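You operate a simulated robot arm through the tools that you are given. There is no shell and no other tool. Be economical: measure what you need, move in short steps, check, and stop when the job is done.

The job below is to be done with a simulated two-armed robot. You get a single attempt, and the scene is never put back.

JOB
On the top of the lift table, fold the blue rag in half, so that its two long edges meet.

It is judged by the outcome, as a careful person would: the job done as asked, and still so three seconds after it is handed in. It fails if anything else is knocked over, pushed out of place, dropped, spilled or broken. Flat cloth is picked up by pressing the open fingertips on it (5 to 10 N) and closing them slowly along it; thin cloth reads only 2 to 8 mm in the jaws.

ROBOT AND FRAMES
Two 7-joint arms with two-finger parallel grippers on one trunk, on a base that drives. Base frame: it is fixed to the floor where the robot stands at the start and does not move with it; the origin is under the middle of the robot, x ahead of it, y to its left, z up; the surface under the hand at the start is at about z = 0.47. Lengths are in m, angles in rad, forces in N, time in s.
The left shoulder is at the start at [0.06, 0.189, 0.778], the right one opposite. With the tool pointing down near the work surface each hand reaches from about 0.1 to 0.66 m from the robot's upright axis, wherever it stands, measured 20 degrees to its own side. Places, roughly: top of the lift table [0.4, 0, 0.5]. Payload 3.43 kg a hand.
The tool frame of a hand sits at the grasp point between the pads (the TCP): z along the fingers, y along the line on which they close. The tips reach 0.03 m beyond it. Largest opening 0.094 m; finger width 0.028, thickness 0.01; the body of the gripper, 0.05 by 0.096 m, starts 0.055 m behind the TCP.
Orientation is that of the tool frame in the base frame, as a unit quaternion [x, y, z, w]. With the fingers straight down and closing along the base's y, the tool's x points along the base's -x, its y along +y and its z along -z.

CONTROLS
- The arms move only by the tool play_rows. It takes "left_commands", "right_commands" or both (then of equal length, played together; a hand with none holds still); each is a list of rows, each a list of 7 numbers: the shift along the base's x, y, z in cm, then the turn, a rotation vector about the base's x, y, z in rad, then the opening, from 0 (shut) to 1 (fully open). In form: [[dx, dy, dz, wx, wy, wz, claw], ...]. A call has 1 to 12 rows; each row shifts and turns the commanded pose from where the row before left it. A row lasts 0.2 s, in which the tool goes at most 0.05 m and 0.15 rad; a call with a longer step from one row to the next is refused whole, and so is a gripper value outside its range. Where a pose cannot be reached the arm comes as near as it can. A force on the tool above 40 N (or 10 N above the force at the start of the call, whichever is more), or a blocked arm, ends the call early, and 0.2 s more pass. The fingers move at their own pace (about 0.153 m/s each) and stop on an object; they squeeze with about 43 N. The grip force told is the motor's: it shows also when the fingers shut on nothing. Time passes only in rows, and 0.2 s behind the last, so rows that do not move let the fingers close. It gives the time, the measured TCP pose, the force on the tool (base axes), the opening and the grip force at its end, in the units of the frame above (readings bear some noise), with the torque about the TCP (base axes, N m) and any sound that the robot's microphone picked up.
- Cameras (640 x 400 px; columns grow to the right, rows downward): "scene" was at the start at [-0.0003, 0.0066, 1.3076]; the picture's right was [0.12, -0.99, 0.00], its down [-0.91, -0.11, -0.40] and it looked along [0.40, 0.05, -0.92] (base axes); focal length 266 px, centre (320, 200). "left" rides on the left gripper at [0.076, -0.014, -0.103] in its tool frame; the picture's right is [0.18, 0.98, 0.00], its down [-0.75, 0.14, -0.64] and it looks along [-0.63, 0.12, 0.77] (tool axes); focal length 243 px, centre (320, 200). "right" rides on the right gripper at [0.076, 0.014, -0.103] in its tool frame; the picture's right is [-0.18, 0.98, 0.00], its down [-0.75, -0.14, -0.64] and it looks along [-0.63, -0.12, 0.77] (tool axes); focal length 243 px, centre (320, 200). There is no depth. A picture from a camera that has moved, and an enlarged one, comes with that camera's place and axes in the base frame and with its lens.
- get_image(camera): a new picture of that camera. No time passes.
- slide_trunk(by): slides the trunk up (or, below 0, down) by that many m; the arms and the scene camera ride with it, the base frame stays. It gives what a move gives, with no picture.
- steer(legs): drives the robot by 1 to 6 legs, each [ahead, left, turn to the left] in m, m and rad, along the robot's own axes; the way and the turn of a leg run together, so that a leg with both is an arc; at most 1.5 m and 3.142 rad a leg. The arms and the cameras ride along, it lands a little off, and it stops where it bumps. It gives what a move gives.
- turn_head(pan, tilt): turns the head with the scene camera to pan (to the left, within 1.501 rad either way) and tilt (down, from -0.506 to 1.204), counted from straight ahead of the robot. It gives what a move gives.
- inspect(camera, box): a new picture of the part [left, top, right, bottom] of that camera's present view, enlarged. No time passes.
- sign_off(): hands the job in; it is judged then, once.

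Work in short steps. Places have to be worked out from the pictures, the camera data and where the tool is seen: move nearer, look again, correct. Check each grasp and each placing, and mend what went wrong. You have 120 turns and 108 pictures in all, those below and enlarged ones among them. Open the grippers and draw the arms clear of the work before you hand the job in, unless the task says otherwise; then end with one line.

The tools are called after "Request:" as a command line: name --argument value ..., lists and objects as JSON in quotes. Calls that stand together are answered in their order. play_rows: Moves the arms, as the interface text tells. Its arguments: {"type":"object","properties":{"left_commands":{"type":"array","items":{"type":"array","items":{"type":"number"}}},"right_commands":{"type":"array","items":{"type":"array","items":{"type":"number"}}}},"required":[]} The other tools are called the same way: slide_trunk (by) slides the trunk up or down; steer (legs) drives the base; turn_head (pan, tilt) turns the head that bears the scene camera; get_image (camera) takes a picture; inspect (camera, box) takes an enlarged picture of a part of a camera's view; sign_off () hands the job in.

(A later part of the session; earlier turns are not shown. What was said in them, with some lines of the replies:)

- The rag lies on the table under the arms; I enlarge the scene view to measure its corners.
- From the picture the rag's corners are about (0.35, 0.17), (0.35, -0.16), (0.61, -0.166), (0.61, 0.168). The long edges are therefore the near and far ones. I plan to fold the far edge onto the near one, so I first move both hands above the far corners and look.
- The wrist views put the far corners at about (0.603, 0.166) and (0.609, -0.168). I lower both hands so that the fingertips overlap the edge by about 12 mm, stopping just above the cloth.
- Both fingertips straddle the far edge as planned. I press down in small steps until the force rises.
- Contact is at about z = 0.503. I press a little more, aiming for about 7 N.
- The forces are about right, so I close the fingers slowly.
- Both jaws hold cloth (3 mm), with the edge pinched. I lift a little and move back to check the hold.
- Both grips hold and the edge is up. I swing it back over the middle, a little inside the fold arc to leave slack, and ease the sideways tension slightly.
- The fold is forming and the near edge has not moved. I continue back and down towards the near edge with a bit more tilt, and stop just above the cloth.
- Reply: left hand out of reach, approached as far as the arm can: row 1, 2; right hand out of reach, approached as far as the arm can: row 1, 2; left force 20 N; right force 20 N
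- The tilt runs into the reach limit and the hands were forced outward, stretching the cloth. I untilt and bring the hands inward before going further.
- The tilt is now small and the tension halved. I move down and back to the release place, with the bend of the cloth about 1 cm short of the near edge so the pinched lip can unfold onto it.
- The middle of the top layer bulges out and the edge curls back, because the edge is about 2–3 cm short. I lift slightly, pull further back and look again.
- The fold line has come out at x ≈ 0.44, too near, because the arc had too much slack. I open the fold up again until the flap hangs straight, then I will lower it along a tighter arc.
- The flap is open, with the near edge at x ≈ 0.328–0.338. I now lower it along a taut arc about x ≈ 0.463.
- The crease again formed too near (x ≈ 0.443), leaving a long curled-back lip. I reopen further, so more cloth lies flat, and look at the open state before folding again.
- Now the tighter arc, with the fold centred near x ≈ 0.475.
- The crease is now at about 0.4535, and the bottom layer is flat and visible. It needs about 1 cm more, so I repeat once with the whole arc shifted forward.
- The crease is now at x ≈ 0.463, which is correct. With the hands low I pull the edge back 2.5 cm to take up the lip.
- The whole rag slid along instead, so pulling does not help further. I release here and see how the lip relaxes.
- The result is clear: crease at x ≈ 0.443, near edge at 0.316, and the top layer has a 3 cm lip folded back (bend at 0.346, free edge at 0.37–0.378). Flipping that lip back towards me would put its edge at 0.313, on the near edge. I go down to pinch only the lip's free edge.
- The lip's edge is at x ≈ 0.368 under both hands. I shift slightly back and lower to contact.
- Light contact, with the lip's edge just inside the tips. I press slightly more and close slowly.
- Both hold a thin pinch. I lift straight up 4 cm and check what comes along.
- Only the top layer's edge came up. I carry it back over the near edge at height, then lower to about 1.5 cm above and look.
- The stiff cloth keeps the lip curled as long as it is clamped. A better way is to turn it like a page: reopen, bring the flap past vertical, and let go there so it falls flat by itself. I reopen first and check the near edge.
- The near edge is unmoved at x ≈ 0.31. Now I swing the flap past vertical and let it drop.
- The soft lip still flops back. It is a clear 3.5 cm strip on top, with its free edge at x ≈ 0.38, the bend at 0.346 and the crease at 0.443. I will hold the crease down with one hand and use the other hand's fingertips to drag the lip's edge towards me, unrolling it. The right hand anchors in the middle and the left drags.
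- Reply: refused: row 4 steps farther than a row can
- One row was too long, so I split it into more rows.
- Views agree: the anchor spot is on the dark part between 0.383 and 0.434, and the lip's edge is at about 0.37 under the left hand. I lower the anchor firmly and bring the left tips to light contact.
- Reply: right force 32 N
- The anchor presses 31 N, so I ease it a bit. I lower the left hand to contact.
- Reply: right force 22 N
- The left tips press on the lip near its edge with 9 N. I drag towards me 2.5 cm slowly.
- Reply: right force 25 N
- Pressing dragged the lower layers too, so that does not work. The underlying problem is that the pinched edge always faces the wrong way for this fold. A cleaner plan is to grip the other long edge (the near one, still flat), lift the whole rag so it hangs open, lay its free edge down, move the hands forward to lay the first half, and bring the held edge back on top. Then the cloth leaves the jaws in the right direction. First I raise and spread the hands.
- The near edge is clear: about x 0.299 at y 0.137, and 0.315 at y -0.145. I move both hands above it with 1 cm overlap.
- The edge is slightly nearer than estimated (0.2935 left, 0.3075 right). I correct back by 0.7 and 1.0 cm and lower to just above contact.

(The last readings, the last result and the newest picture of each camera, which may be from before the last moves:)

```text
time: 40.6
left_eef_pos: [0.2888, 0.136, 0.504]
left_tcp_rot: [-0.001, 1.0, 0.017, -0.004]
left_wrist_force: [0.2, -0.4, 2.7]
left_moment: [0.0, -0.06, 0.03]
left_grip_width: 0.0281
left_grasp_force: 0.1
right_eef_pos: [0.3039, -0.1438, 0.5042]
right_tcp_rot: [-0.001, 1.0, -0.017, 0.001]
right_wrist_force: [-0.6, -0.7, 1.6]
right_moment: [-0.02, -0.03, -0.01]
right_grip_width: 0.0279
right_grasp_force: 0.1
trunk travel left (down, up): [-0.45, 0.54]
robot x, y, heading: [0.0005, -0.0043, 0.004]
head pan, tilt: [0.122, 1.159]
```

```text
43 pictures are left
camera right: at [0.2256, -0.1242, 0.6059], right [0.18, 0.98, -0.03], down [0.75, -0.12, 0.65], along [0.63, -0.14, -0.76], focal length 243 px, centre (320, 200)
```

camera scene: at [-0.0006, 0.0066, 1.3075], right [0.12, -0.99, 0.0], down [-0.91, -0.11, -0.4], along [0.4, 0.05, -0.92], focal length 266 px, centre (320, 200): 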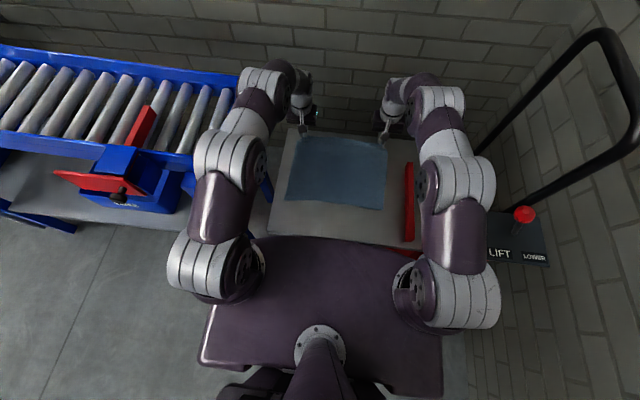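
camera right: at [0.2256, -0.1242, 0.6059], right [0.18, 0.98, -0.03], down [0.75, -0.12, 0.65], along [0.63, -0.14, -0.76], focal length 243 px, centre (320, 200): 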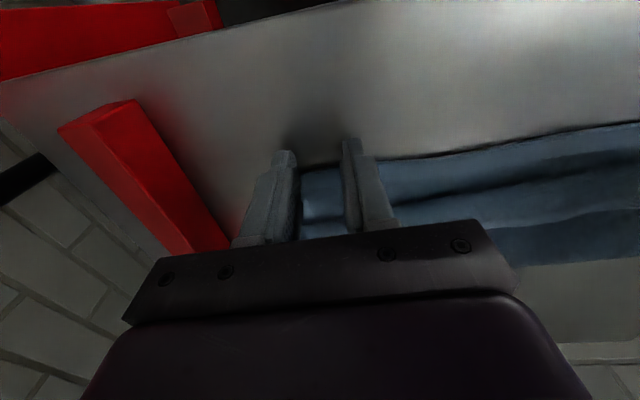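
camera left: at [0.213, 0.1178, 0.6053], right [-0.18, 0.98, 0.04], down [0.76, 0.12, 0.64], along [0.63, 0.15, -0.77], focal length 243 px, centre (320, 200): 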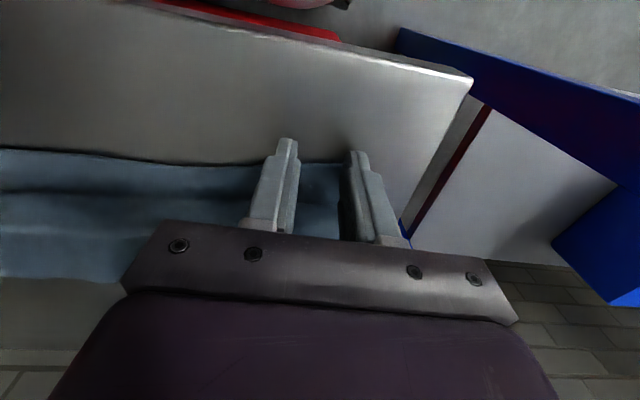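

The overlap is about 1 cm on each side. I press a little more and close slowly.

Request:
play_rows --left_commands '[[0, 0, -0.2, 0, 0, 0, 0.3], [0, 0, 0, 0, 0, 0, 0.25], [0, 0, 0, 0, 0, 0, 0.2], [0, 0, 0, 0, 0, 0, 0.15], [0, 0, 0, 0, 0, 0, 0.1], [0, 0, 0, 0, 0, 0, 0.05], [0, 0, 0, 0, 0, 0, 0], [0, 0, 0, 0, 0, 0, 0], [0, 0, 1.5, 0, 0, 0, 0], [0, 0, 2, 0, 0, 0, 0]]' --right_commands '[[0, 0, -0.25, 0, 0, 0, 0.3], [0, 0, 0, 0, 0, 0, 0.25], [0, 0, 0, 0, 0, 0, 0.2], [0, 0, 0, 0, 0, 0, 0.15], [0, 0, 0, 0, 0, 0, 0.1], [0, 0, 0, 0, 0, 0, 0.05], [0, 0, 0, 0, 0, 0, 0], [0, 0, 0, 0, 0, 0, 0], [0, 0, 1.5, 0, 0, 0, 0], [0, 0, 2, 0, 0, 0, 0]]'

Request:
get_image --camera "left"

Request:
get_image --camera "right"

```text
time: 42.8
left_eef_pos: [0.2888, 0.1372, 0.5367]
left_tcp_rot: [0.0, 1.0, 0.018, -0.004]
left_wrist_force: [-0.1, -4.2, 1.0]
left_moment: [-0.11, 0.01, -0.05]
left_grip_width: 0.0031
left_grasp_force: 37.4
right_eef_pos: [0.3021, -0.1431, 0.5366]
right_tcp_rot: [0.0, 1.0, -0.018, 0.001]
right_wrist_force: [-0.1, 4.7, 0.8]
right_moment: [0.14, 0.03, 0.04]
right_grip_width: 0.0025
right_grasp_force: 36.8
trunk travel left (down, up): [-0.45, 0.54]
robot x, y, heading: [-0.0019, -0.0004, 0.002]
head pan, tilt: [0.122, 1.159]
```

```text
42 pictures are left
camera left: at [0.2131, 0.1172, 0.6387], right [-0.18, 0.98, 0.04], down [0.76, 0.12, 0.64], along [0.62, 0.15, -0.77], focal length 243 px, centre (320, 200)
```

left: 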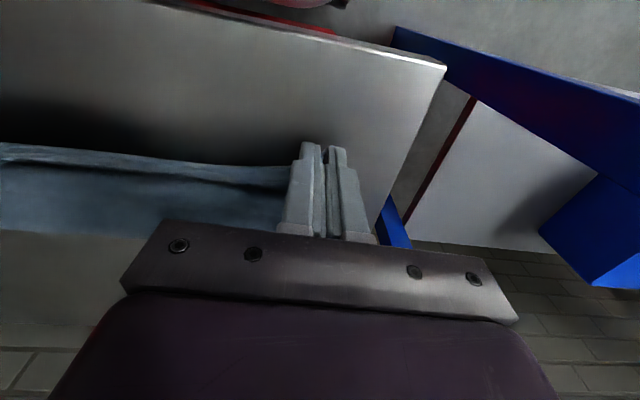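

```text
41 pictures are left
camera right: at [0.2257, -0.1246, 0.6386], right [0.18, 0.98, -0.03], down [0.75, -0.12, 0.65], along [0.63, -0.14, -0.76], focal length 243 px, centre (320, 200)
```

right: 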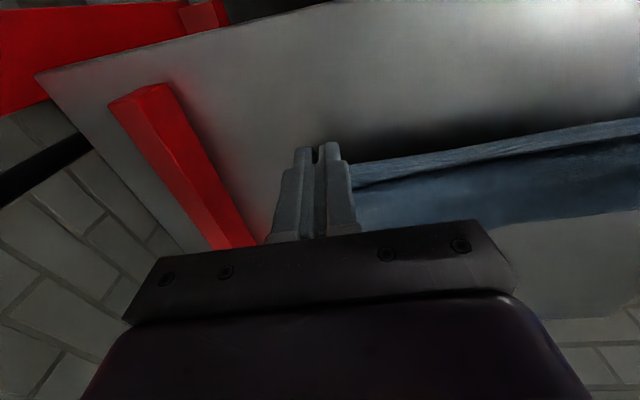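

Both hold. I lift the whole rag: first 12 cm by the arms, then the rest with the trunk.

Request:
play_rows --left_commands '[[1, 0, 3, 0, 0, 0, 0], [1, 0, 3, 0, 0, 0, 0], [1, 0, 3, 0, 0, 0, 0], [1, 0, 3, 0, 0, 0, 0]]' --right_commands '[[1, 0, 3, 0, 0, 0, 0], [1, 0, 3, 0, 0, 0, 0], [1, 0, 3, 0, 0, 0, 0], [0, 0, 3, 0, 0, 0, 0]]'

Request:
slide_trunk --by 0.15

Request:
get_image --camera "scene"

Request:
get_image --camera "left"

```text
time: 43.8
left_eef_pos: [0.3298, 0.1349, 0.6593]
left_tcp_rot: [0.0, 1.0, 0.018, -0.003]
left_wrist_force: [0.1, -5.1, -0.5]
left_moment: [-0.08, 0.02, -0.06]
left_grip_width: 0.0031
left_grasp_force: 37.5
right_eef_pos: [0.3307, -0.1445, 0.6565]
right_tcp_rot: [-0.001, 1.0, -0.016, 0.002]
right_wrist_force: [-0.1, 3.7, -0.3]
right_moment: [0.18, -0.02, 0.06]
right_grip_width: 0.0024
right_grasp_force: 36.8
trunk travel left (down, up): [-0.45, 0.54]
robot x, y, heading: [0.0009, 0.0007, -0.001]
head pan, tilt: [0.122, 1.159]
```

```text
time: 45.5
left_eef_pos: [0.332, 0.1357, 0.8083]
left_tcp_rot: [0.0, 1.0, 0.018, -0.003]
left_wrist_force: [-0.4, -4.3, -1.2]
left_moment: [-0.13, 0.03, -0.08]
left_grip_width: 0.003
left_grasp_force: 37.8
right_eef_pos: [0.3323, -0.1451, 0.8064]
right_tcp_rot: [0.0, 1.0, -0.017, 0.001]
right_wrist_force: [0.7, 5.3, -0.3]
right_moment: [0.18, 0.01, 0.09]
right_grip_width: 0.0023
right_grasp_force: 36.2
trunk travel left (down, up): [-0.6, 0.39]
robot x, y, heading: [0.0001, -0.0025, 0.007]
head pan, tilt: [0.122, 1.159]
```

```text
40 pictures are left
camera scene: at [-0.0002, 0.0066, 1.4576], right [0.12, -0.99, 0.0], down [-0.91, -0.11, -0.4], along [0.4, 0.05, -0.92], focal length 266 px, centre (320, 200)
```

scene: 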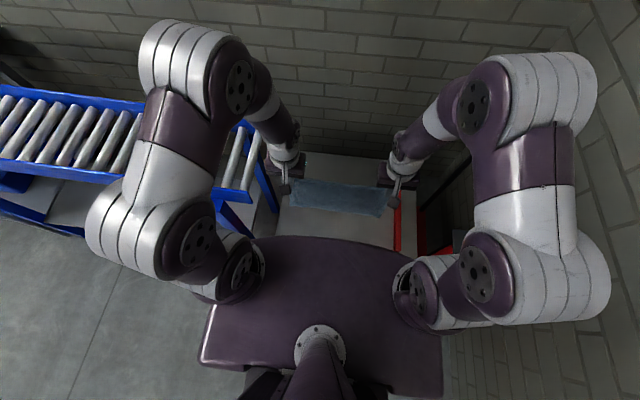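

```text
39 pictures are left
camera left: at [0.2552, 0.1166, 0.9096], right [-0.18, 0.98, 0.04], down [0.76, 0.12, 0.64], along [0.63, 0.15, -0.77], focal length 243 px, centre (320, 200)
```

left: 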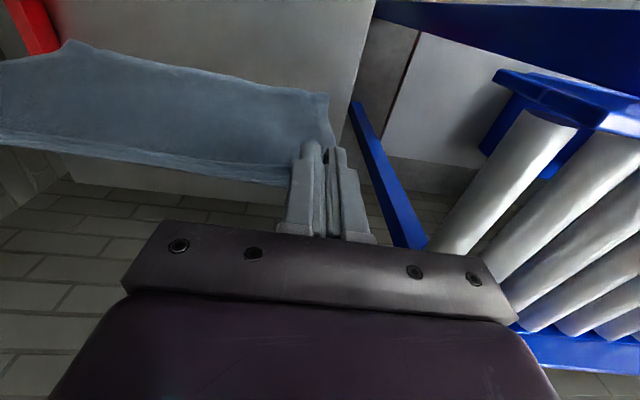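

The rag hangs open like a curtain, with its free edge about 5 cm above the table. I lower until it touches near x ≈ 0.37, then start laying it forward with equal forward and downward steps.

Request:
play_rows --left_commands '[[0.6, 0, -1.25, 0, 0, 0, 0], [0.6, 0, -1.25, 0, 0, 0, 0], [0.6, 0, -1.25, 0, 0, 0, 0], [0.6, 0, -1.25, 0, 0, 0, 0], [1.2, 0, -1.2, 0, 0, 0, 0], [1.2, 0, -1.2, 0, 0, 0, 0], [1.2, 0, -1.2, 0, 0, 0, 0], [1.2, 0, -1.2, 0, 0, 0, 0]]' --right_commands '[[0.6, 0.1, -1.25, 0, 0, 0, 0], [0.6, 0.1, -1.25, 0, 0, 0, 0], [0.6, 0, -1.2, 0, 0, 0, 0], [0.6, 0, -1.2, 0, 0, 0, 0], [1.2, 0, -1.2, 0, 0, 0, 0], [1.2, 0, -1.2, 0, 0, 0, 0], [1.2, 0, -1.2, 0, 0, 0, 0], [1.2, 0, -1.2, 0, 0, 0, 0]]'

Request:
inspect --camera "scene" --box '[250, 130, 430, 242]'

Request:
get_image --camera "left"

```text
time: 47.4
left_eef_pos: [0.4041, 0.1345, 0.7114]
left_tcp_rot: [0.001, 1.0, 0.017, -0.004]
left_wrist_force: [0.2, -3.9, -0.5]
left_moment: [-0.09, 0.02, -0.02]
left_grip_width: 0.0029
left_grasp_force: 37.5
right_eef_pos: [0.4067, -0.1423, 0.7076]
right_tcp_rot: [0.0, 1.0, -0.016, 0.002]
right_wrist_force: [0.0, 2.6, -0.1]
right_moment: [0.11, 0.03, 0.03]
right_grip_width: 0.0021
right_grasp_force: 37.1
trunk travel left (down, up): [-0.6, 0.39]
robot x, y, heading: [0.0012, -0.002, 0.002]
head pan, tilt: [0.122, 1.159]
```

```text
3.56 times, centred on (340, 186) of scene
camera zoom: at [0.0009, 0.0066, 1.4576], right [0.12, -0.99, 0.0], down [-0.91, -0.11, -0.4], along [0.4, 0.05, -0.92], focal length 947 px, centre (249, 250)
```

zoom: 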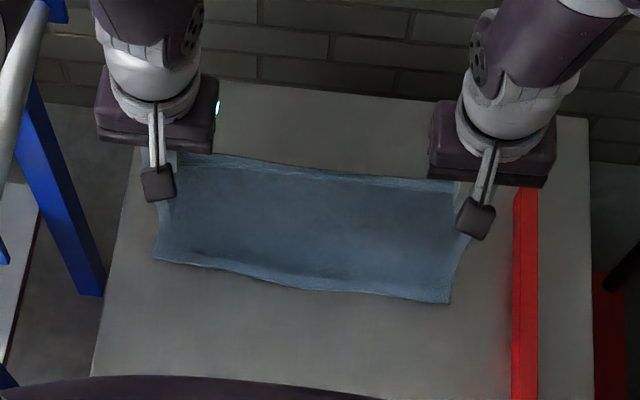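

```text
37 pictures are left
camera left: at [0.3275, 0.1159, 0.8119], right [-0.18, 0.98, 0.04], down [0.76, 0.12, 0.64], along [0.62, 0.15, -0.77], focal length 243 px, centre (320, 200)
```

left: 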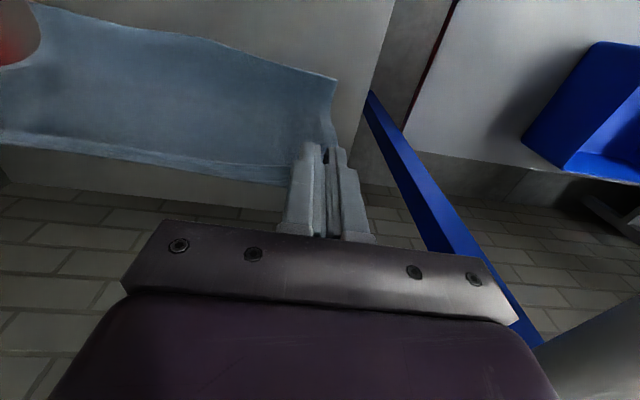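

The free edge lies at x ≈ 0.395–0.40 with the sheet rising ahead of it, as wanted. I continue laying the first half forward.

Request:
play_rows --left_commands '[[1.2, 0, -1.3, 0, 0, 0, 0], [1.3, 0, -1.2, 0, 0, 0, 0], [1.4, 0, -1.1, 0, 0, 0, 0], [1.4, 0, -1, 0, 0, 0, 0], [1.4, 0, -1, 0, 0, 0, 0], [1.4, 0, -1, 0, 0, 0, 0], [1.4, 0, -0.9, 0, 0, 0, 0], [1.2, 0, -0.8, 0, 0, 0, 0]]' --right_commands '[[1.2, 0, -1.3, 0, 0, 0, 0], [1.3, 0, -1.2, 0, 0, 0, 0], [1.4, 0, -1.1, 0, 0, 0, 0], [1.4, 0, -1, 0, 0, 0, 0], [1.4, 0, -1, 0, 0, 0, 0], [1.4, 0, -1, 0, 0, 0, 0], [1.4, 0, -0.8, 0, 0, 0, 0], [1.2, 0, -0.6, 0, 0, 0, 0]]'

Request:
inspect --camera "scene" --box '[250, 130, 430, 242]'

Request:
get_image --camera "left"

```text
time: 49.1
left_eef_pos: [0.511, 0.1346, 0.628]
left_tcp_rot: [0.0, 1.0, 0.017, -0.004]
left_wrist_force: [0.3, -3.9, -0.5]
left_moment: [-0.1, 0.0, -0.03]
left_grip_width: 0.0028
left_grasp_force: 37.7
right_eef_pos: [0.512, -0.1428, 0.6292]
right_tcp_rot: [0.0, 1.0, -0.016, 0.002]
right_wrist_force: [-0.9, 3.0, -0.5]
right_moment: [0.09, 0.0, 0.04]
right_grip_width: 0.0023
right_grasp_force: 37.2
trunk travel left (down, up): [-0.6, 0.39]
robot x, y, heading: [-0.0023, -0.0041, -0.004]
head pan, tilt: [0.122, 1.159]
```

```text
3.56 times, centred on (340, 186) of scene
camera zoom: at [0.0005, 0.0066, 1.4576], right [0.12, -0.99, 0.0], down [-0.91, -0.11, -0.4], along [0.4, 0.05, -0.92], focal length 947 px, centre (249, 250)
```

zoom: 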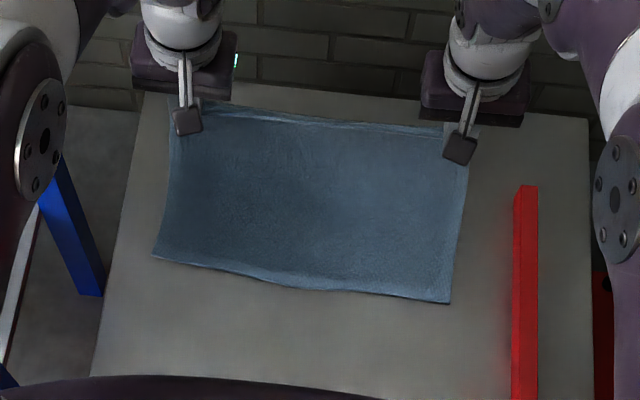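

```text
35 pictures are left
camera left: at [0.4342, 0.1155, 0.7277], right [-0.18, 0.98, 0.04], down [0.76, 0.12, 0.64], along [0.62, 0.15, -0.77], focal length 243 px, centre (320, 200)
```

left: 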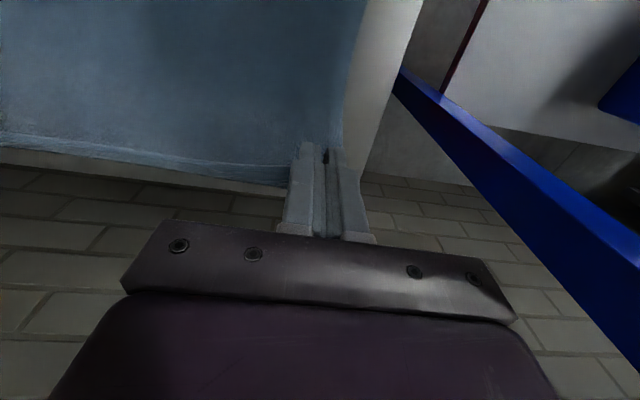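

The first half lies with the free edge unmoved (0.407 left, 0.392 mid and right). I go a little further forward, then bring the held edge back over in an arc, keeping the two hands parallel to the edge.

Request:
play_rows --left_commands '[[2, 0, -1.2, 0, 0, 0, 0], [1.7, 0, -1.1, 0, 0, 0, 0], [0, 0, 0, 0, 0, 0, 0], [-1.5, 0, 1.2, 0, 0, 0, 0], [-3.8, 0, -0.7, 0, 0, 0, 0], [-3.4, 0, -1.9, 0, 0, 0, 0], [-2.5, 0, -3, 0, 0, 0, 0], [-1.1, 0, -2.4, 0, 0, 0, 0]]' --right_commands '[[1.1, 0, -1.2, 0, 0, 0, 0], [1.1, 0, -1.2, 0, 0, 0, 0], [0, 0, 0, 0, 0, 0, 0], [-1.5, 0, 1.2, 0, 0, 0, 0], [-3.8, 0, -0.7, 0, 0, 0, 0], [-3.4, 0, -1.9, 0, 0, 0, 0], [-2.5, 0, -3, 0, 0, 0, 0], [-1.1, 0, -2.4, 0, 0, 0, 0]]'

Request:
inspect --camera "scene" --box '[250, 130, 430, 242]'

Request:
get_image --camera "left"

Request:
get_image --camera "right"

```text
time: 51.0
left_eef_pos: [0.4254, 0.1362, 0.5348]
left_tcp_rot: [0.0, 1.0, 0.018, -0.004]
left_wrist_force: [-0.7, -3.1, -0.4]
left_moment: [-0.1, 0.02, -0.03]
left_grip_width: 0.003
left_grasp_force: 37.6
right_eef_pos: [0.4103, -0.1424, 0.5367]
right_tcp_rot: [0.0, 1.0, -0.017, 0.002]
right_wrist_force: [0.8, 3.1, -0.4]
right_moment: [0.14, 0.0, 0.06]
right_grip_width: 0.0024
right_grasp_force: 36.6
trunk travel left (down, up): [-0.6, 0.39]
robot x, y, heading: [0.002, -0.003, 0.001]
head pan, tilt: [0.122, 1.159]
```

```text
3.56 times, centred on (340, 186) of scene
camera zoom: at [0.0002, 0.0066, 1.4577], right [0.12, -0.99, 0.0], down [-0.91, -0.11, -0.4], along [0.4, 0.05, -0.92], focal length 947 px, centre (249, 250)
```

zoom: 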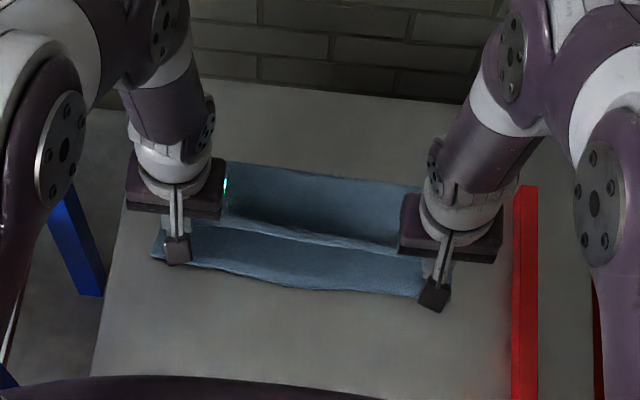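

```text
33 pictures are left
camera left: at [0.349, 0.1169, 0.6364], right [-0.18, 0.98, 0.04], down [0.76, 0.12, 0.64], along [0.63, 0.15, -0.77], focal length 243 px, centre (320, 200)
```

left: 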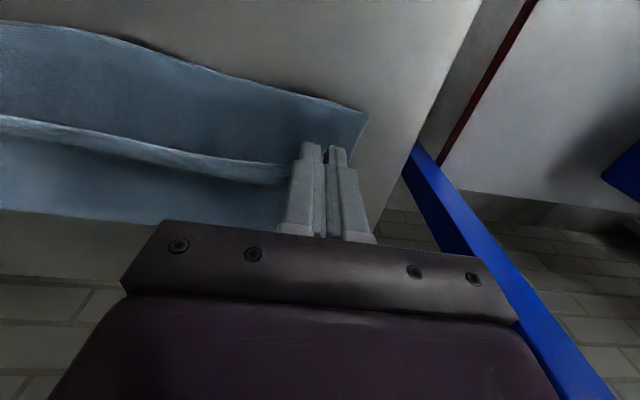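

```text
32 pictures are left
camera right: at [0.3335, -0.1243, 0.6386], right [0.18, 0.98, -0.03], down [0.75, -0.12, 0.65], along [0.63, -0.14, -0.76], focal length 243 px, centre (320, 200)
```

right: 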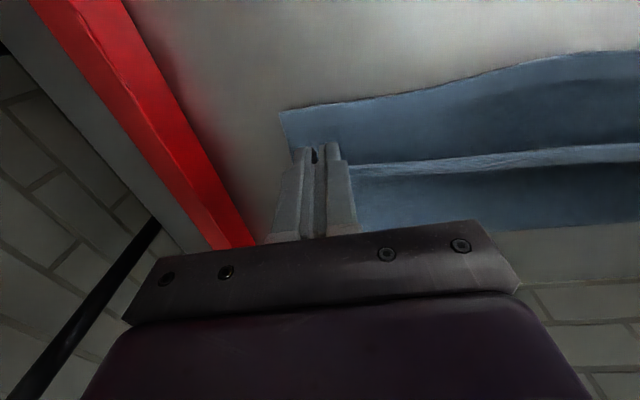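

This works: the top edge is clean and faces the right way, with no curled lip. The bottom edge is at 0.4015 (left corner) and 0.389 (right corner). I bring the held edge down onto it.

Request:
play_rows --left_commands '[[-0.9, 0, -0.6, 0, 0, 0, 0], [-0.9, 0, -0.6, 0, 0, 0, 0], [-0.8, 0, -0.6, 0, 0, 0, 0], [0, 0, -0.5, 0, 0, 0, 0]]' --right_commands '[[-0.9, 0, -0.6, 0, 0, 0, 0], [-0.9, 0, -0.6, 0, 0, 0, 0], [-0.7, 0, -0.6, 0, 0, 0, 0], [0, 0, -0.6, 0, 0, 0, 0]]'

Request:
get_image --camera "left"

Request:
get_image --camera "right"

Request:
inspect --camera "scene" --box '[280, 160, 400, 235]'

```text
time: 52.0
left_eef_pos: [0.3988, 0.1368, 0.5141]
left_tcp_rot: [0.0, 1.0, 0.018, -0.004]
left_wrist_force: [-0.2, -4.4, -0.2]
left_moment: [-0.13, 0.04, -0.05]
left_grip_width: 0.003
left_grasp_force: 37.2
right_eef_pos: [0.3854, -0.1431, 0.5127]
right_tcp_rot: [0.0, 1.0, -0.017, 0.002]
right_wrist_force: [1.0, 4.0, 0.0]
right_moment: [0.15, -0.01, 0.07]
right_grip_width: 0.0024
right_grasp_force: 37.1
trunk travel left (down, up): [-0.6, 0.39]
robot x, y, heading: [0.0021, 0.0015, -0.0]
head pan, tilt: [0.122, 1.159]
```

```text
31 pictures are left
camera left: at [0.3223, 0.1176, 0.6147], right [-0.18, 0.98, 0.04], down [0.76, 0.12, 0.64], along [0.63, 0.15, -0.77], focal length 243 px, centre (320, 200)
```

left: 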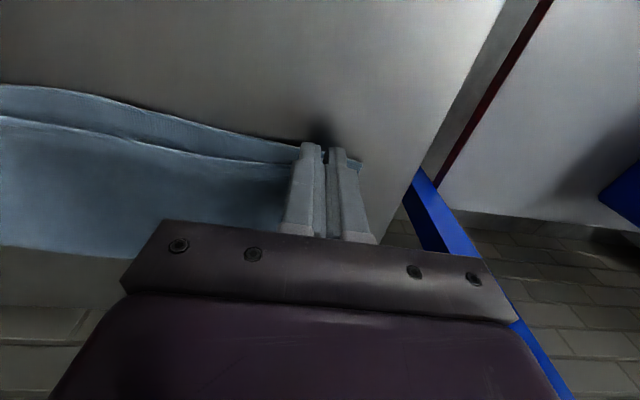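

```text
30 pictures are left
camera right: at [0.3086, -0.1247, 0.6148], right [0.18, 0.98, -0.03], down [0.75, -0.12, 0.65], along [0.63, -0.14, -0.76], focal length 243 px, centre (320, 200)
```

right: 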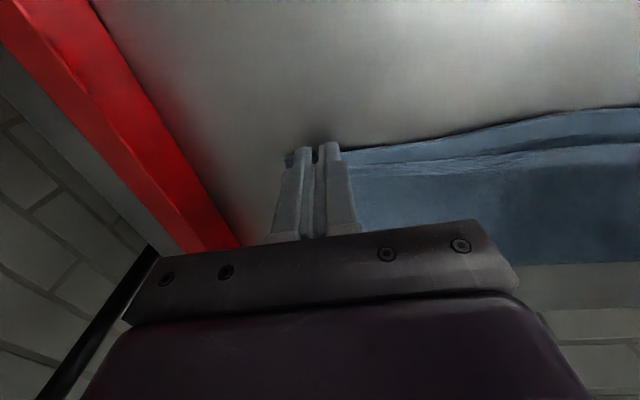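

```text
5.33 times, centred on (340, 198) of scene
camera zoom: at [0.0, 0.0066, 1.4576], right [0.12, -0.99, 0.0], down [-0.91, -0.11, -0.4], along [0.4, 0.05, -0.92], focal length 1420 px, centre (213, 213)
```

zoom: 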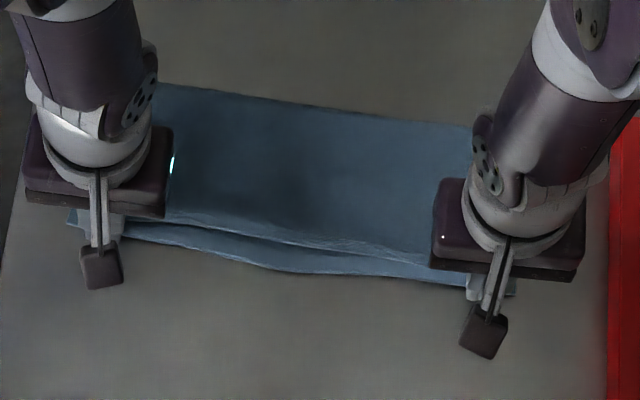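

The corners meet, and in the middle the top edge is about 1 cm short. I go 0.5 cm further, set the edge down and release gently.

Request:
play_rows --left_commands '[[-0.5, 0, 0, 0, 0, 0, 0], [0, 0, -0.3, 0, 0, 0, 0], [0, 0, 0, 0, 0, 0, 0.08], [0, 0, 0, 0, 0, 0, 0.2], [0, 0, 0, 0, 0, 0, 0.3], [0, 0, 0, 0, 0, 0, 0.3], [0, 0, 1, 0, 0, 0, 0.3], [0, 0, 2, 0, 0, 0, 0.3], [0, 0, 3, 0, 0, 0, 0.3], [0, 3, 3, 0, 0, 0, 0.3], [0, 4, 0, 0, 0, 0, 0.3]]' --right_commands '[[-0.5, 0, 0, 0, 0, 0, 0], [0, 0, -0.3, 0, 0, 0, 0], [0, 0, 0, 0, 0, 0, 0.08], [0, 0, 0, 0, 0, 0, 0.2], [0, 0, 0, 0, 0, 0, 0.3], [0, 0, 0, 0, 0, 0, 0.3], [0, 0, 1, 0, 0, 0, 0.3], [0, 0, 2, 0, 0, 0, 0.3], [0, 0, 3, 0, 0, 0, 0.3], [0, -3, 3, 0, 0, 0, 0.3], [0, -4, 0, 0, 0, 0, 0.3]]'

Request:
inspect --camera "scene" --box '[280, 160, 400, 235]'

Request:
get_image --camera "left"

Request:
get_image --camera "right"

```text
time: 54.4
left_eef_pos: [0.3947, 0.2048, 0.6005]
left_tcp_rot: [0.001, 1.0, 0.019, -0.004]
left_wrist_force: [0.2, 0.1, 0.0]
left_moment: [-0.02, 0.01, 0.03]
left_grip_width: 0.0283
left_grasp_force: 0.1
right_eef_pos: [0.38, -0.2154, 0.6]
right_tcp_rot: [0.001, 1.0, -0.016, 0.001]
right_wrist_force: [0.3, -0.3, 0.1]
right_moment: [0.03, 0.0, -0.01]
right_grip_width: 0.0282
right_grasp_force: 0.0
trunk travel left (down, up): [-0.6, 0.39]
robot x, y, heading: [0.0002, -0.0021, 0.001]
head pan, tilt: [0.122, 1.159]
```

```text
5.33 times, centred on (340, 198) of scene
camera zoom: at [0.0004, 0.0033, 1.4576], right [0.12, -0.99, 0.0], down [-0.91, -0.11, -0.4], along [0.4, 0.05, -0.92], focal length 1420 px, centre (213, 213)
```

zoom: 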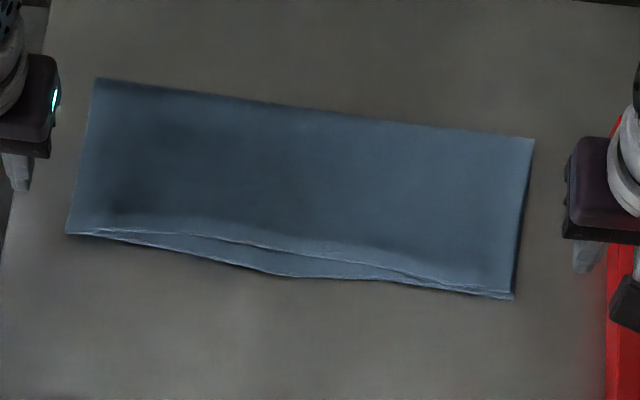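

```text
27 pictures are left
camera left: at [0.3182, 0.1851, 0.7018], right [-0.18, 0.98, 0.04], down [0.76, 0.12, 0.64], along [0.62, 0.15, -0.77], focal length 243 px, centre (320, 200)
```

left: 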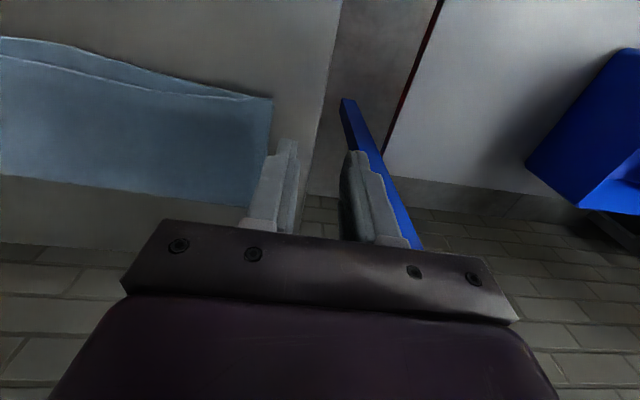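

```text
26 pictures are left
camera right: at [0.3029, -0.1964, 0.702], right [0.18, 0.98, -0.03], down [0.75, -0.12, 0.65], along [0.63, -0.14, -0.76], focal length 243 px, centre (320, 200)
```

right: 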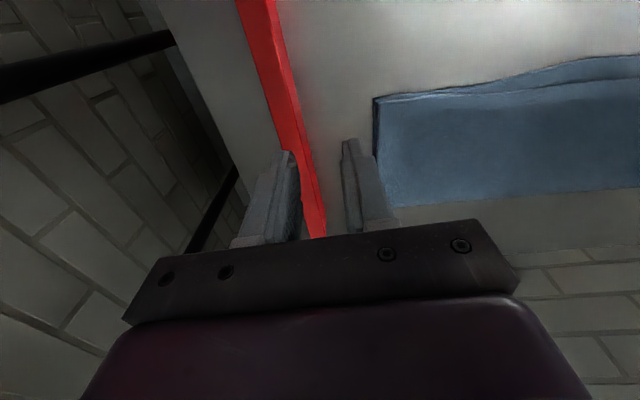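

The fold is good: the corners meet and only in the middle is the top edge about 2 cm short of the bottom edge. I bring the right hand to the middle, slightly tilted, to pinch just the top edge and draw it back 1.3 cm.

Request:
play_rows --right_commands '[[0.4, 4.5, 0, 0, 0.15, 0, 0.2], [0.4, 4.5, 0, 0, 0, 0, 0.2], [0.4, 4.5, -1, 0, 0, 0, 0.2], [0.4, 4.5, -1, 0, 0, 0, 0.2], [0.5, 4.5, -1, 0, 0, 0, 0.2], [0, 0, -2.5, 0, 0, 0, 0.2]]'

Request:
get_image --camera "right"

```text
time: 55.8
left_eef_pos: [0.3945, 0.204, 0.5997]
left_tcp_rot: [0.001, 1.0, 0.019, -0.004]
left_wrist_force: [-0.5, 0.3, -0.7]
left_moment: [-0.02, -0.01, 0.01]
left_grip_width: 0.0282
left_grasp_force: 0.1
right_eef_pos: [0.3989, 0.0104, 0.5466]
right_tcp_rot: [-0.002, 0.997, -0.016, -0.074]
right_wrist_force: [-1.4, 0.0, 0.1]
right_moment: [-0.02, -0.03, 0.03]
right_grip_width: 0.0188
right_grasp_force: 0.1
trunk travel left (down, up): [-0.6, 0.39]
robot x, y, heading: [-0.0015, -0.0028, -0.004]
head pan, tilt: [0.122, 1.159]
```

```text
25 pictures are left
camera right: at [0.3376, 0.0282, 0.6582], right [0.18, 0.98, -0.06], down [0.84, -0.12, 0.53], along [0.51, -0.14, -0.85], focal length 243 px, centre (320, 200)
```

right: 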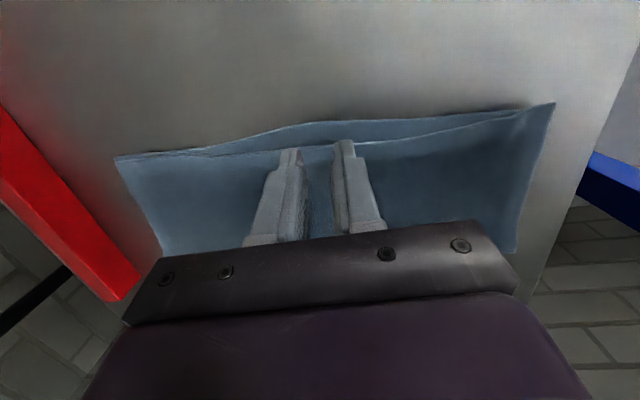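

The top edge is at 0.398 and the bottom edge at 0.383, so the overlap is about 1 cm. I lower to light contact.

Request:
play_rows --right_commands '[[0, 0, -1.5, 0, 0, 0, 0.2], [0, 0, -1.3, 0, 0, 0, 0.2], [0, 0, -0.7, 0, 0, 0, 0.2], [0, 0, -0.2, 0, 0, 0, 0.2], [0, 0, 0, 0, 0, 0, 0.2]]'

```text
time: 57.0
left_eef_pos: [0.3934, 0.2047, 0.6007]
left_tcp_rot: [0.0, 1.0, 0.019, -0.003]
left_wrist_force: [0.4, -0.2, 1.6]
left_moment: [0.03, 0.0, 0.0]
left_grip_width: 0.0284
left_grasp_force: 0.0
right_eef_pos: [0.4026, 0.011, 0.5085]
right_tcp_rot: [-0.002, 0.997, -0.016, -0.073]
right_wrist_force: [-0.4, -0.8, 1.6]
right_moment: [-0.01, -0.01, 0.0]
right_grip_width: 0.0187
right_grasp_force: 0.0
trunk travel left (down, up): [-0.6, 0.39]
robot x, y, heading: [0.0037, -0.0011, 0.0]
head pan, tilt: [0.122, 1.159]
```

Light contact. I press slightly, close slowly, lift 1 cm and look.

Request:
play_rows --right_commands '[[0, 0, -0.2, 0, 0, 0, 0.2], [0, 0, 0, 0, 0, 0, 0.16], [0, 0, 0, 0, 0, 0, 0.12], [0, 0, 0, 0, 0, 0, 0.08], [0, 0, 0, 0, 0, 0, 0.04], [0, 0, 0, 0, 0, 0, 0], [0, 0, 0, 0, 0, 0, 0], [0, 0, 0.6, 0, 0, 0, 0], [0, 0, 0.6, 0, 0, 0, 0]]'

Request:
get_image --camera "right"

```text
time: 59.0
left_eef_pos: [0.3931, 0.2043, 0.6006]
left_tcp_rot: [0.0, 1.0, 0.02, -0.004]
left_wrist_force: [0.8, -0.5, 0.2]
left_moment: [0.01, 0.02, -0.02]
left_grip_width: 0.0284
left_grasp_force: 0.0
right_eef_pos: [0.3995, 0.0098, 0.5187]
right_tcp_rot: [-0.001, 0.997, -0.015, -0.074]
right_wrist_force: [-0.1, -0.4, 0.1]
right_moment: [0.04, 0.0, -0.01]
right_grip_width: 0.0032
right_grasp_force: 38.0
trunk travel left (down, up): [-0.6, 0.39]
robot x, y, heading: [-0.0038, -0.001, -0.006]
head pan, tilt: [0.122, 1.159]
```

```text
24 pictures are left
camera right: at [0.3398, 0.0287, 0.631], right [0.18, 0.98, -0.06], down [0.84, -0.12, 0.53], along [0.51, -0.14, -0.85], focal length 243 px, centre (320, 200)
```

right: 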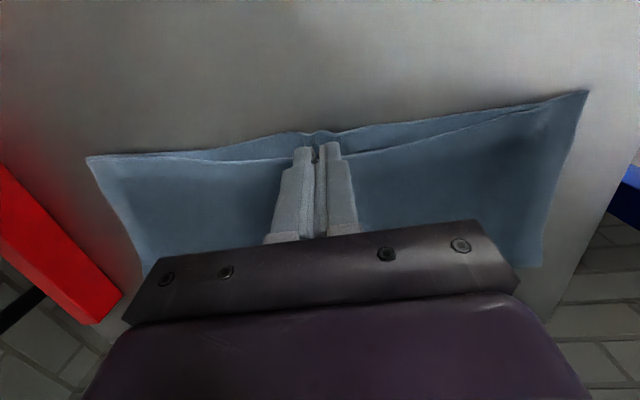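

The jaw holds only the top layer (3 mm). I draw it back 1.3 cm, slightly raised, then lower.

Request:
play_rows --right_commands '[[-0.3, 0, 0.5, 0, 0, 0, 0], [-0.5, 0, 0, 0, 0, 0, 0], [-0.6, 0, -0.4, 0, 0, 0, 0], [0, 0, -0.4, 0, 0, 0, 0]]'

Request:
get_image --camera "right"

Request:
inspect --camera "scene" --box '[280, 160, 400, 235]'

```text
time: 60.0
left_eef_pos: [0.3941, 0.2037, 0.6009]
left_tcp_rot: [0.0, 1.0, 0.019, -0.003]
left_wrist_force: [0.3, -0.1, 0.3]
left_moment: [0.0, -0.02, 0.03]
left_grip_width: 0.0282
left_grasp_force: 0.1
right_eef_pos: [0.387, 0.0112, 0.5165]
right_tcp_rot: [-0.001, 0.997, -0.017, -0.074]
right_wrist_force: [0.0, -0.4, -0.2]
right_moment: [-0.04, 0.02, 0.02]
right_grip_width: 0.0028
right_grasp_force: 37.6
trunk travel left (down, up): [-0.6, 0.39]
robot x, y, heading: [0.0031, -0.0002, -0.001]
head pan, tilt: [0.122, 1.159]
```

```text
23 pictures are left
camera right: at [0.326, 0.0289, 0.628], right [0.18, 0.98, -0.06], down [0.84, -0.12, 0.53], along [0.51, -0.14, -0.85], focal length 243 px, centre (320, 200)
```

right: 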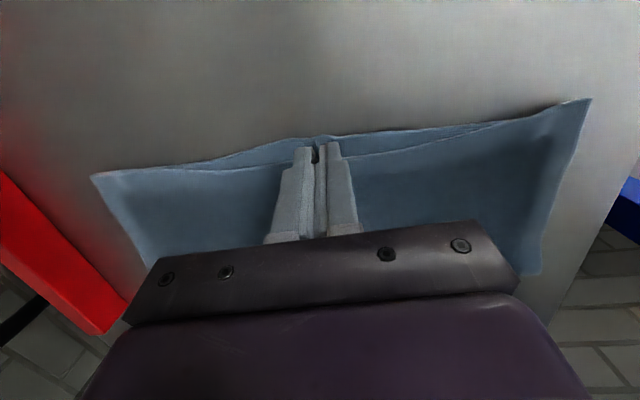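

```text
5.33 times, centred on (340, 198) of scene
camera zoom: at [-0.0002, 0.003, 1.4576], right [0.12, -0.99, 0.0], down [-0.91, -0.11, -0.4], along [0.4, 0.05, -0.92], focal length 1420 px, centre (213, 213)
```

zoom: 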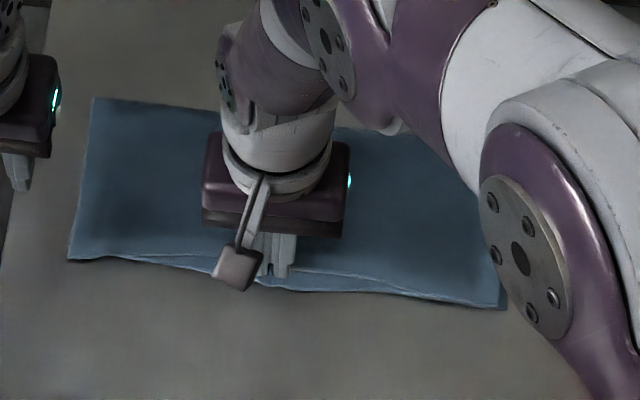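

The gap shrank to about 1 cm and the rag shifted slightly as a whole, staying neat. I release gently and retreat upward to look.

Request:
play_rows --right_commands '[[0, 0, -0.4, 0, 0, 0, 0], [0, 0, 0, 0, 0, 0, 0.08], [0, 0, 0, 0, 0, 0, 0.2], [0, 0, 1, 0, 0, 0, 0.2], [0, 0, 3, 0, 0, 0, 0.2], [0, -3, 3, 0, 0, 0, 0.2], [0, -4.5, 0, 0, -0.15, 0, 0.2], [0, -4.5, 0, 0, 0, 0, 0.2], [0, -4.5, 0, 0, 0, 0, 0.2], [0, -4.5, 0, 0, 0, 0, 0.2]]'

Request:
inspect --camera "scene" --box '[280, 160, 400, 235]'

```text
time: 62.1
left_eef_pos: [0.3938, 0.2053, 0.602]
left_tcp_rot: [0.0, 1.0, 0.019, -0.004]
left_wrist_force: [-0.4, 0.3, 0.0]
left_moment: [-0.01, -0.01, -0.03]
left_grip_width: 0.0282
left_grasp_force: 0.0
right_eef_pos: [0.3881, -0.1985, 0.5814]
right_tcp_rot: [0.0, 1.0, -0.015, 0.003]
right_wrist_force: [0.5, -0.2, -0.2]
right_moment: [0.02, -0.02, 0.01]
right_grip_width: 0.0189
right_grasp_force: 0.0
trunk travel left (down, up): [-0.6, 0.39]
robot x, y, heading: [0.0024, 0.0004, 0.0]
head pan, tilt: [0.122, 1.159]
```

```text
5.33 times, centred on (340, 198) of scene
camera zoom: at [-0.0002, 0.0028, 1.4576], right [0.12, -0.99, 0.0], down [-0.91, -0.11, -0.4], along [0.4, 0.05, -0.92], focal length 1420 px, centre (213, 213)
```

zoom: 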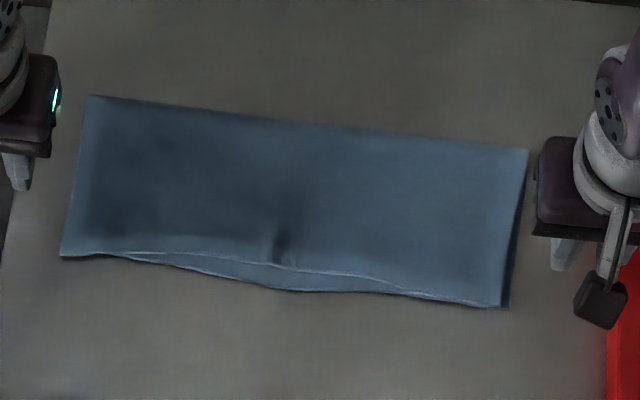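

The rag is folded flat: both corners meet and the middle differs by only about 1.5 cm. I raise the arms clear with the grippers open and take a last look.

Request:
play_rows --left_commands '[[0, 0, 4, 0, 0, 0, 0.8], [0, 0, 4, 0, 0, 0, 0.8], [-2, 0, 3, 0, 0, 0, 0.8]]' --right_commands '[[0, 0, 4, 0, 0, 0, 0.8], [0, 0, 4, 0, 0, 0, 0.8], [-2, 0, 4, 0, 0, 0, 0.8]]'

Request:
get_image --camera "scene"

Request:
inspect --camera "scene" --box '[280, 160, 400, 235]'

```text
time: 62.8
left_eef_pos: [0.3873, 0.2049, 0.6683]
left_tcp_rot: [0.001, 1.0, 0.017, -0.009]
left_wrist_force: [0.1, -5.0, -8.1]
left_moment: [0.41, -0.18, -0.01]
left_grip_width: 0.0753
left_grasp_force: 0.1
right_eef_pos: [0.3868, -0.1964, 0.6558]
right_tcp_rot: [0.001, 1.0, -0.015, 0.001]
right_wrist_force: [0.7, 0.0, 0.0]
right_moment: [-0.02, 0.01, -0.03]
right_grip_width: 0.0752
right_grasp_force: 0.1
trunk travel left (down, up): [-0.6, 0.39]
robot x, y, heading: [0.0005, 0.0041, -0.001]
head pan, tilt: [0.122, 1.159]
stopped in row 3 (left hand): the force on the tool passed its limit at 173 N (the readings are from after the stop); the commanded pose is now the measured one
```

```text
20 pictures are left
camera scene: at [0.0004, 0.006, 1.4575], right [0.12, -0.99, 0.0], down [-0.91, -0.11, -0.4], along [0.4, 0.05, -0.92], focal length 266 px, centre (320, 200)
```

scene: 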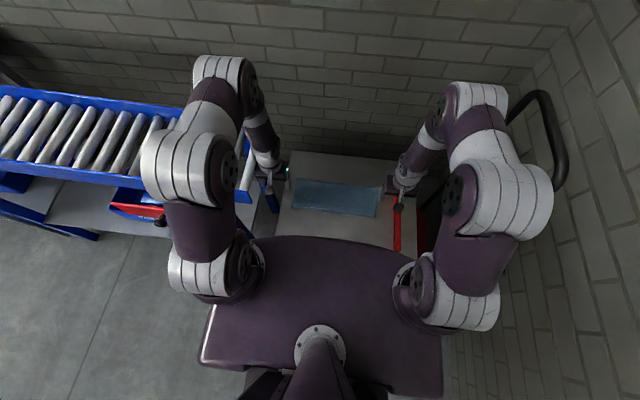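

```text
5.33 times, centred on (340, 198) of scene
camera zoom: at [0.0004, 0.006, 1.4575], right [0.12, -0.99, 0.0], down [-0.91, -0.11, -0.4], along [0.4, 0.05, -0.92], focal length 1420 px, centre (213, 213)
```

zoom: 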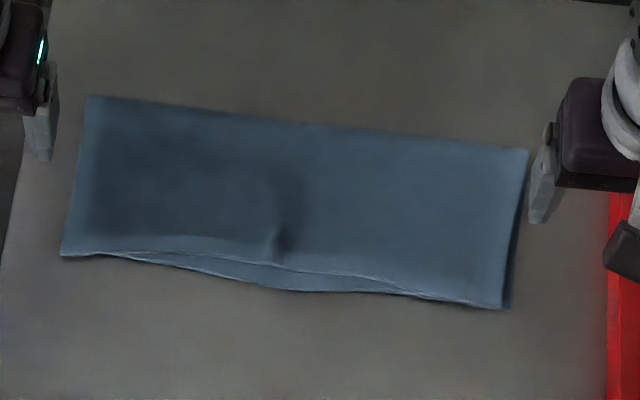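

The left hand bumped something, probably the blue frame of the roller conveyor beside the table. I look before moving.

Request:
get_image --camera "left"

Request:
inspect --camera "scene" --box '[160, 110, 320, 210]'

```text
18 pictures are left
camera left: at [0.3119, 0.1861, 0.7713], right [-0.18, 0.98, 0.04], down [0.76, 0.12, 0.63], along [0.62, 0.14, -0.77], focal length 243 px, centre (320, 200)
```

left: 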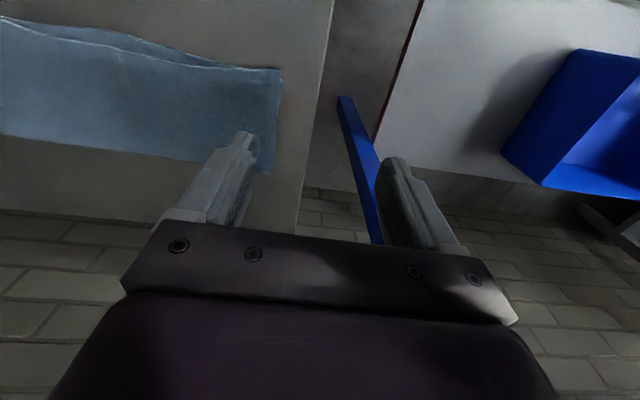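

```text
4.00 times, centred on (240, 160) of scene
camera zoom: at [0.0004, 0.006, 1.4575], right [0.12, -0.99, 0.0], down [-0.91, -0.11, -0.4], along [0.4, 0.05, -0.92], focal length 1065 px, centre (640, 360)
```

zoom: 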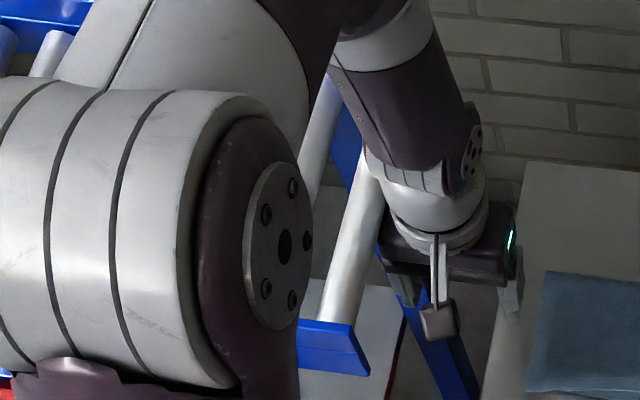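

The gripper's outer side touched the end of the conveyor frame, which is still standing in place. I back off down and inward, away from it, then raise the hand well clear over the table.

Request:
play_rows --left_commands '[[0, -0.5, -1, 0, 0, 0, 0.3], [0, -3, 0, 0, 0, 0, 0.3], [-1, -3, 0, 0, 0, 0, 0.3], [-1, 0, 3, 0, 0, 0, 0.3], [-1, 0, 3, 0, 0, 0, 0.3], [-1, 0, 3, 0, 0, 0, 0.3]]' --right_commands '[[0, 0, 0, 0, 0, 0, 0.3], [0, 1, 0, 0, 0, 0, 0.3], [-1, 1, 1, 0, 0, 0, 0.3], [-1, 1, 3, 0, 0, 0, 0.3], [-1, 0, 3, 0, 0, 0, 0.3], [-1, 0, 3, 0, 0, 0, 0.3]]'

Request:
get_image --camera "scene"

Request:
inspect --camera "scene" --box '[280, 160, 400, 235]'

```text
time: 64.2
left_eef_pos: [0.3459, 0.1419, 0.7504]
left_tcp_rot: [0.0, 1.0, 0.016, -0.006]
left_wrist_force: [0.6, 0.3, -0.6]
left_moment: [0.03, -0.04, 0.0]
left_grip_width: 0.028
left_grasp_force: 0.1
right_eef_pos: [0.3457, -0.1641, 0.7597]
right_tcp_rot: [0.0, 1.0, -0.016, 0.004]
right_wrist_force: [-0.9, 0.0, -0.9]
right_moment: [0.01, -0.01, -0.01]
right_grip_width: 0.0281
right_grasp_force: 0.1
trunk travel left (down, up): [-0.6, 0.39]
robot x, y, heading: [0.0004, -0.0011, -0.002]
head pan, tilt: [0.122, 1.159]
```

```text
16 pictures are left
camera scene: at [-0.0025, 0.0069, 1.4575], right [0.12, -0.99, 0.0], down [-0.91, -0.11, -0.4], along [0.4, 0.05, -0.92], focal length 266 px, centre (320, 200)
```

scene: 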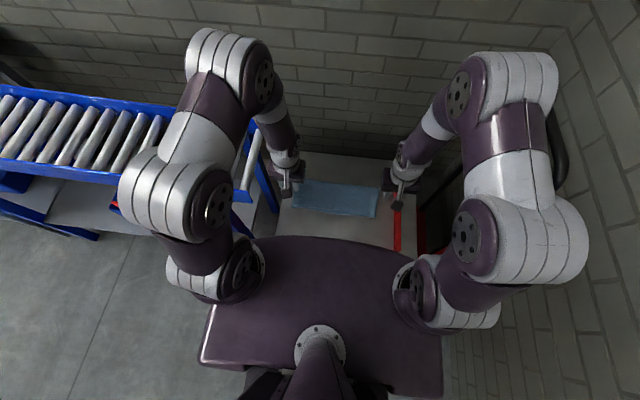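

```text
5.33 times, centred on (340, 198) of scene
camera zoom: at [-0.0025, 0.0069, 1.4575], right [0.12, -0.99, 0.0], down [-0.91, -0.11, -0.4], along [0.4, 0.05, -0.92], focal length 1420 px, centre (213, 213)
```

zoom: 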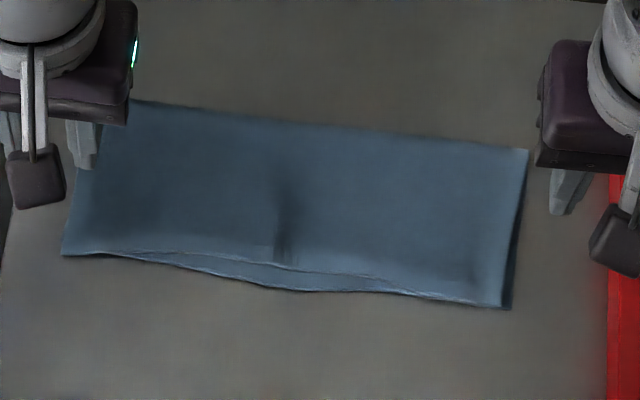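

The rag lies flat and folded in half with its long edges together, both hands are clear and the surroundings are in place. I hand it in.

Request:
sign_off

```text
The job is handed in.
```

The blue rag lies folded in half on the lift table: its long edges meet at both ends and are about 1.5 cm apart in the middle. On the way out the left gripper hit the conveyor frame hard (173 N); in the pictures nothing there looks knocked over or out of place.
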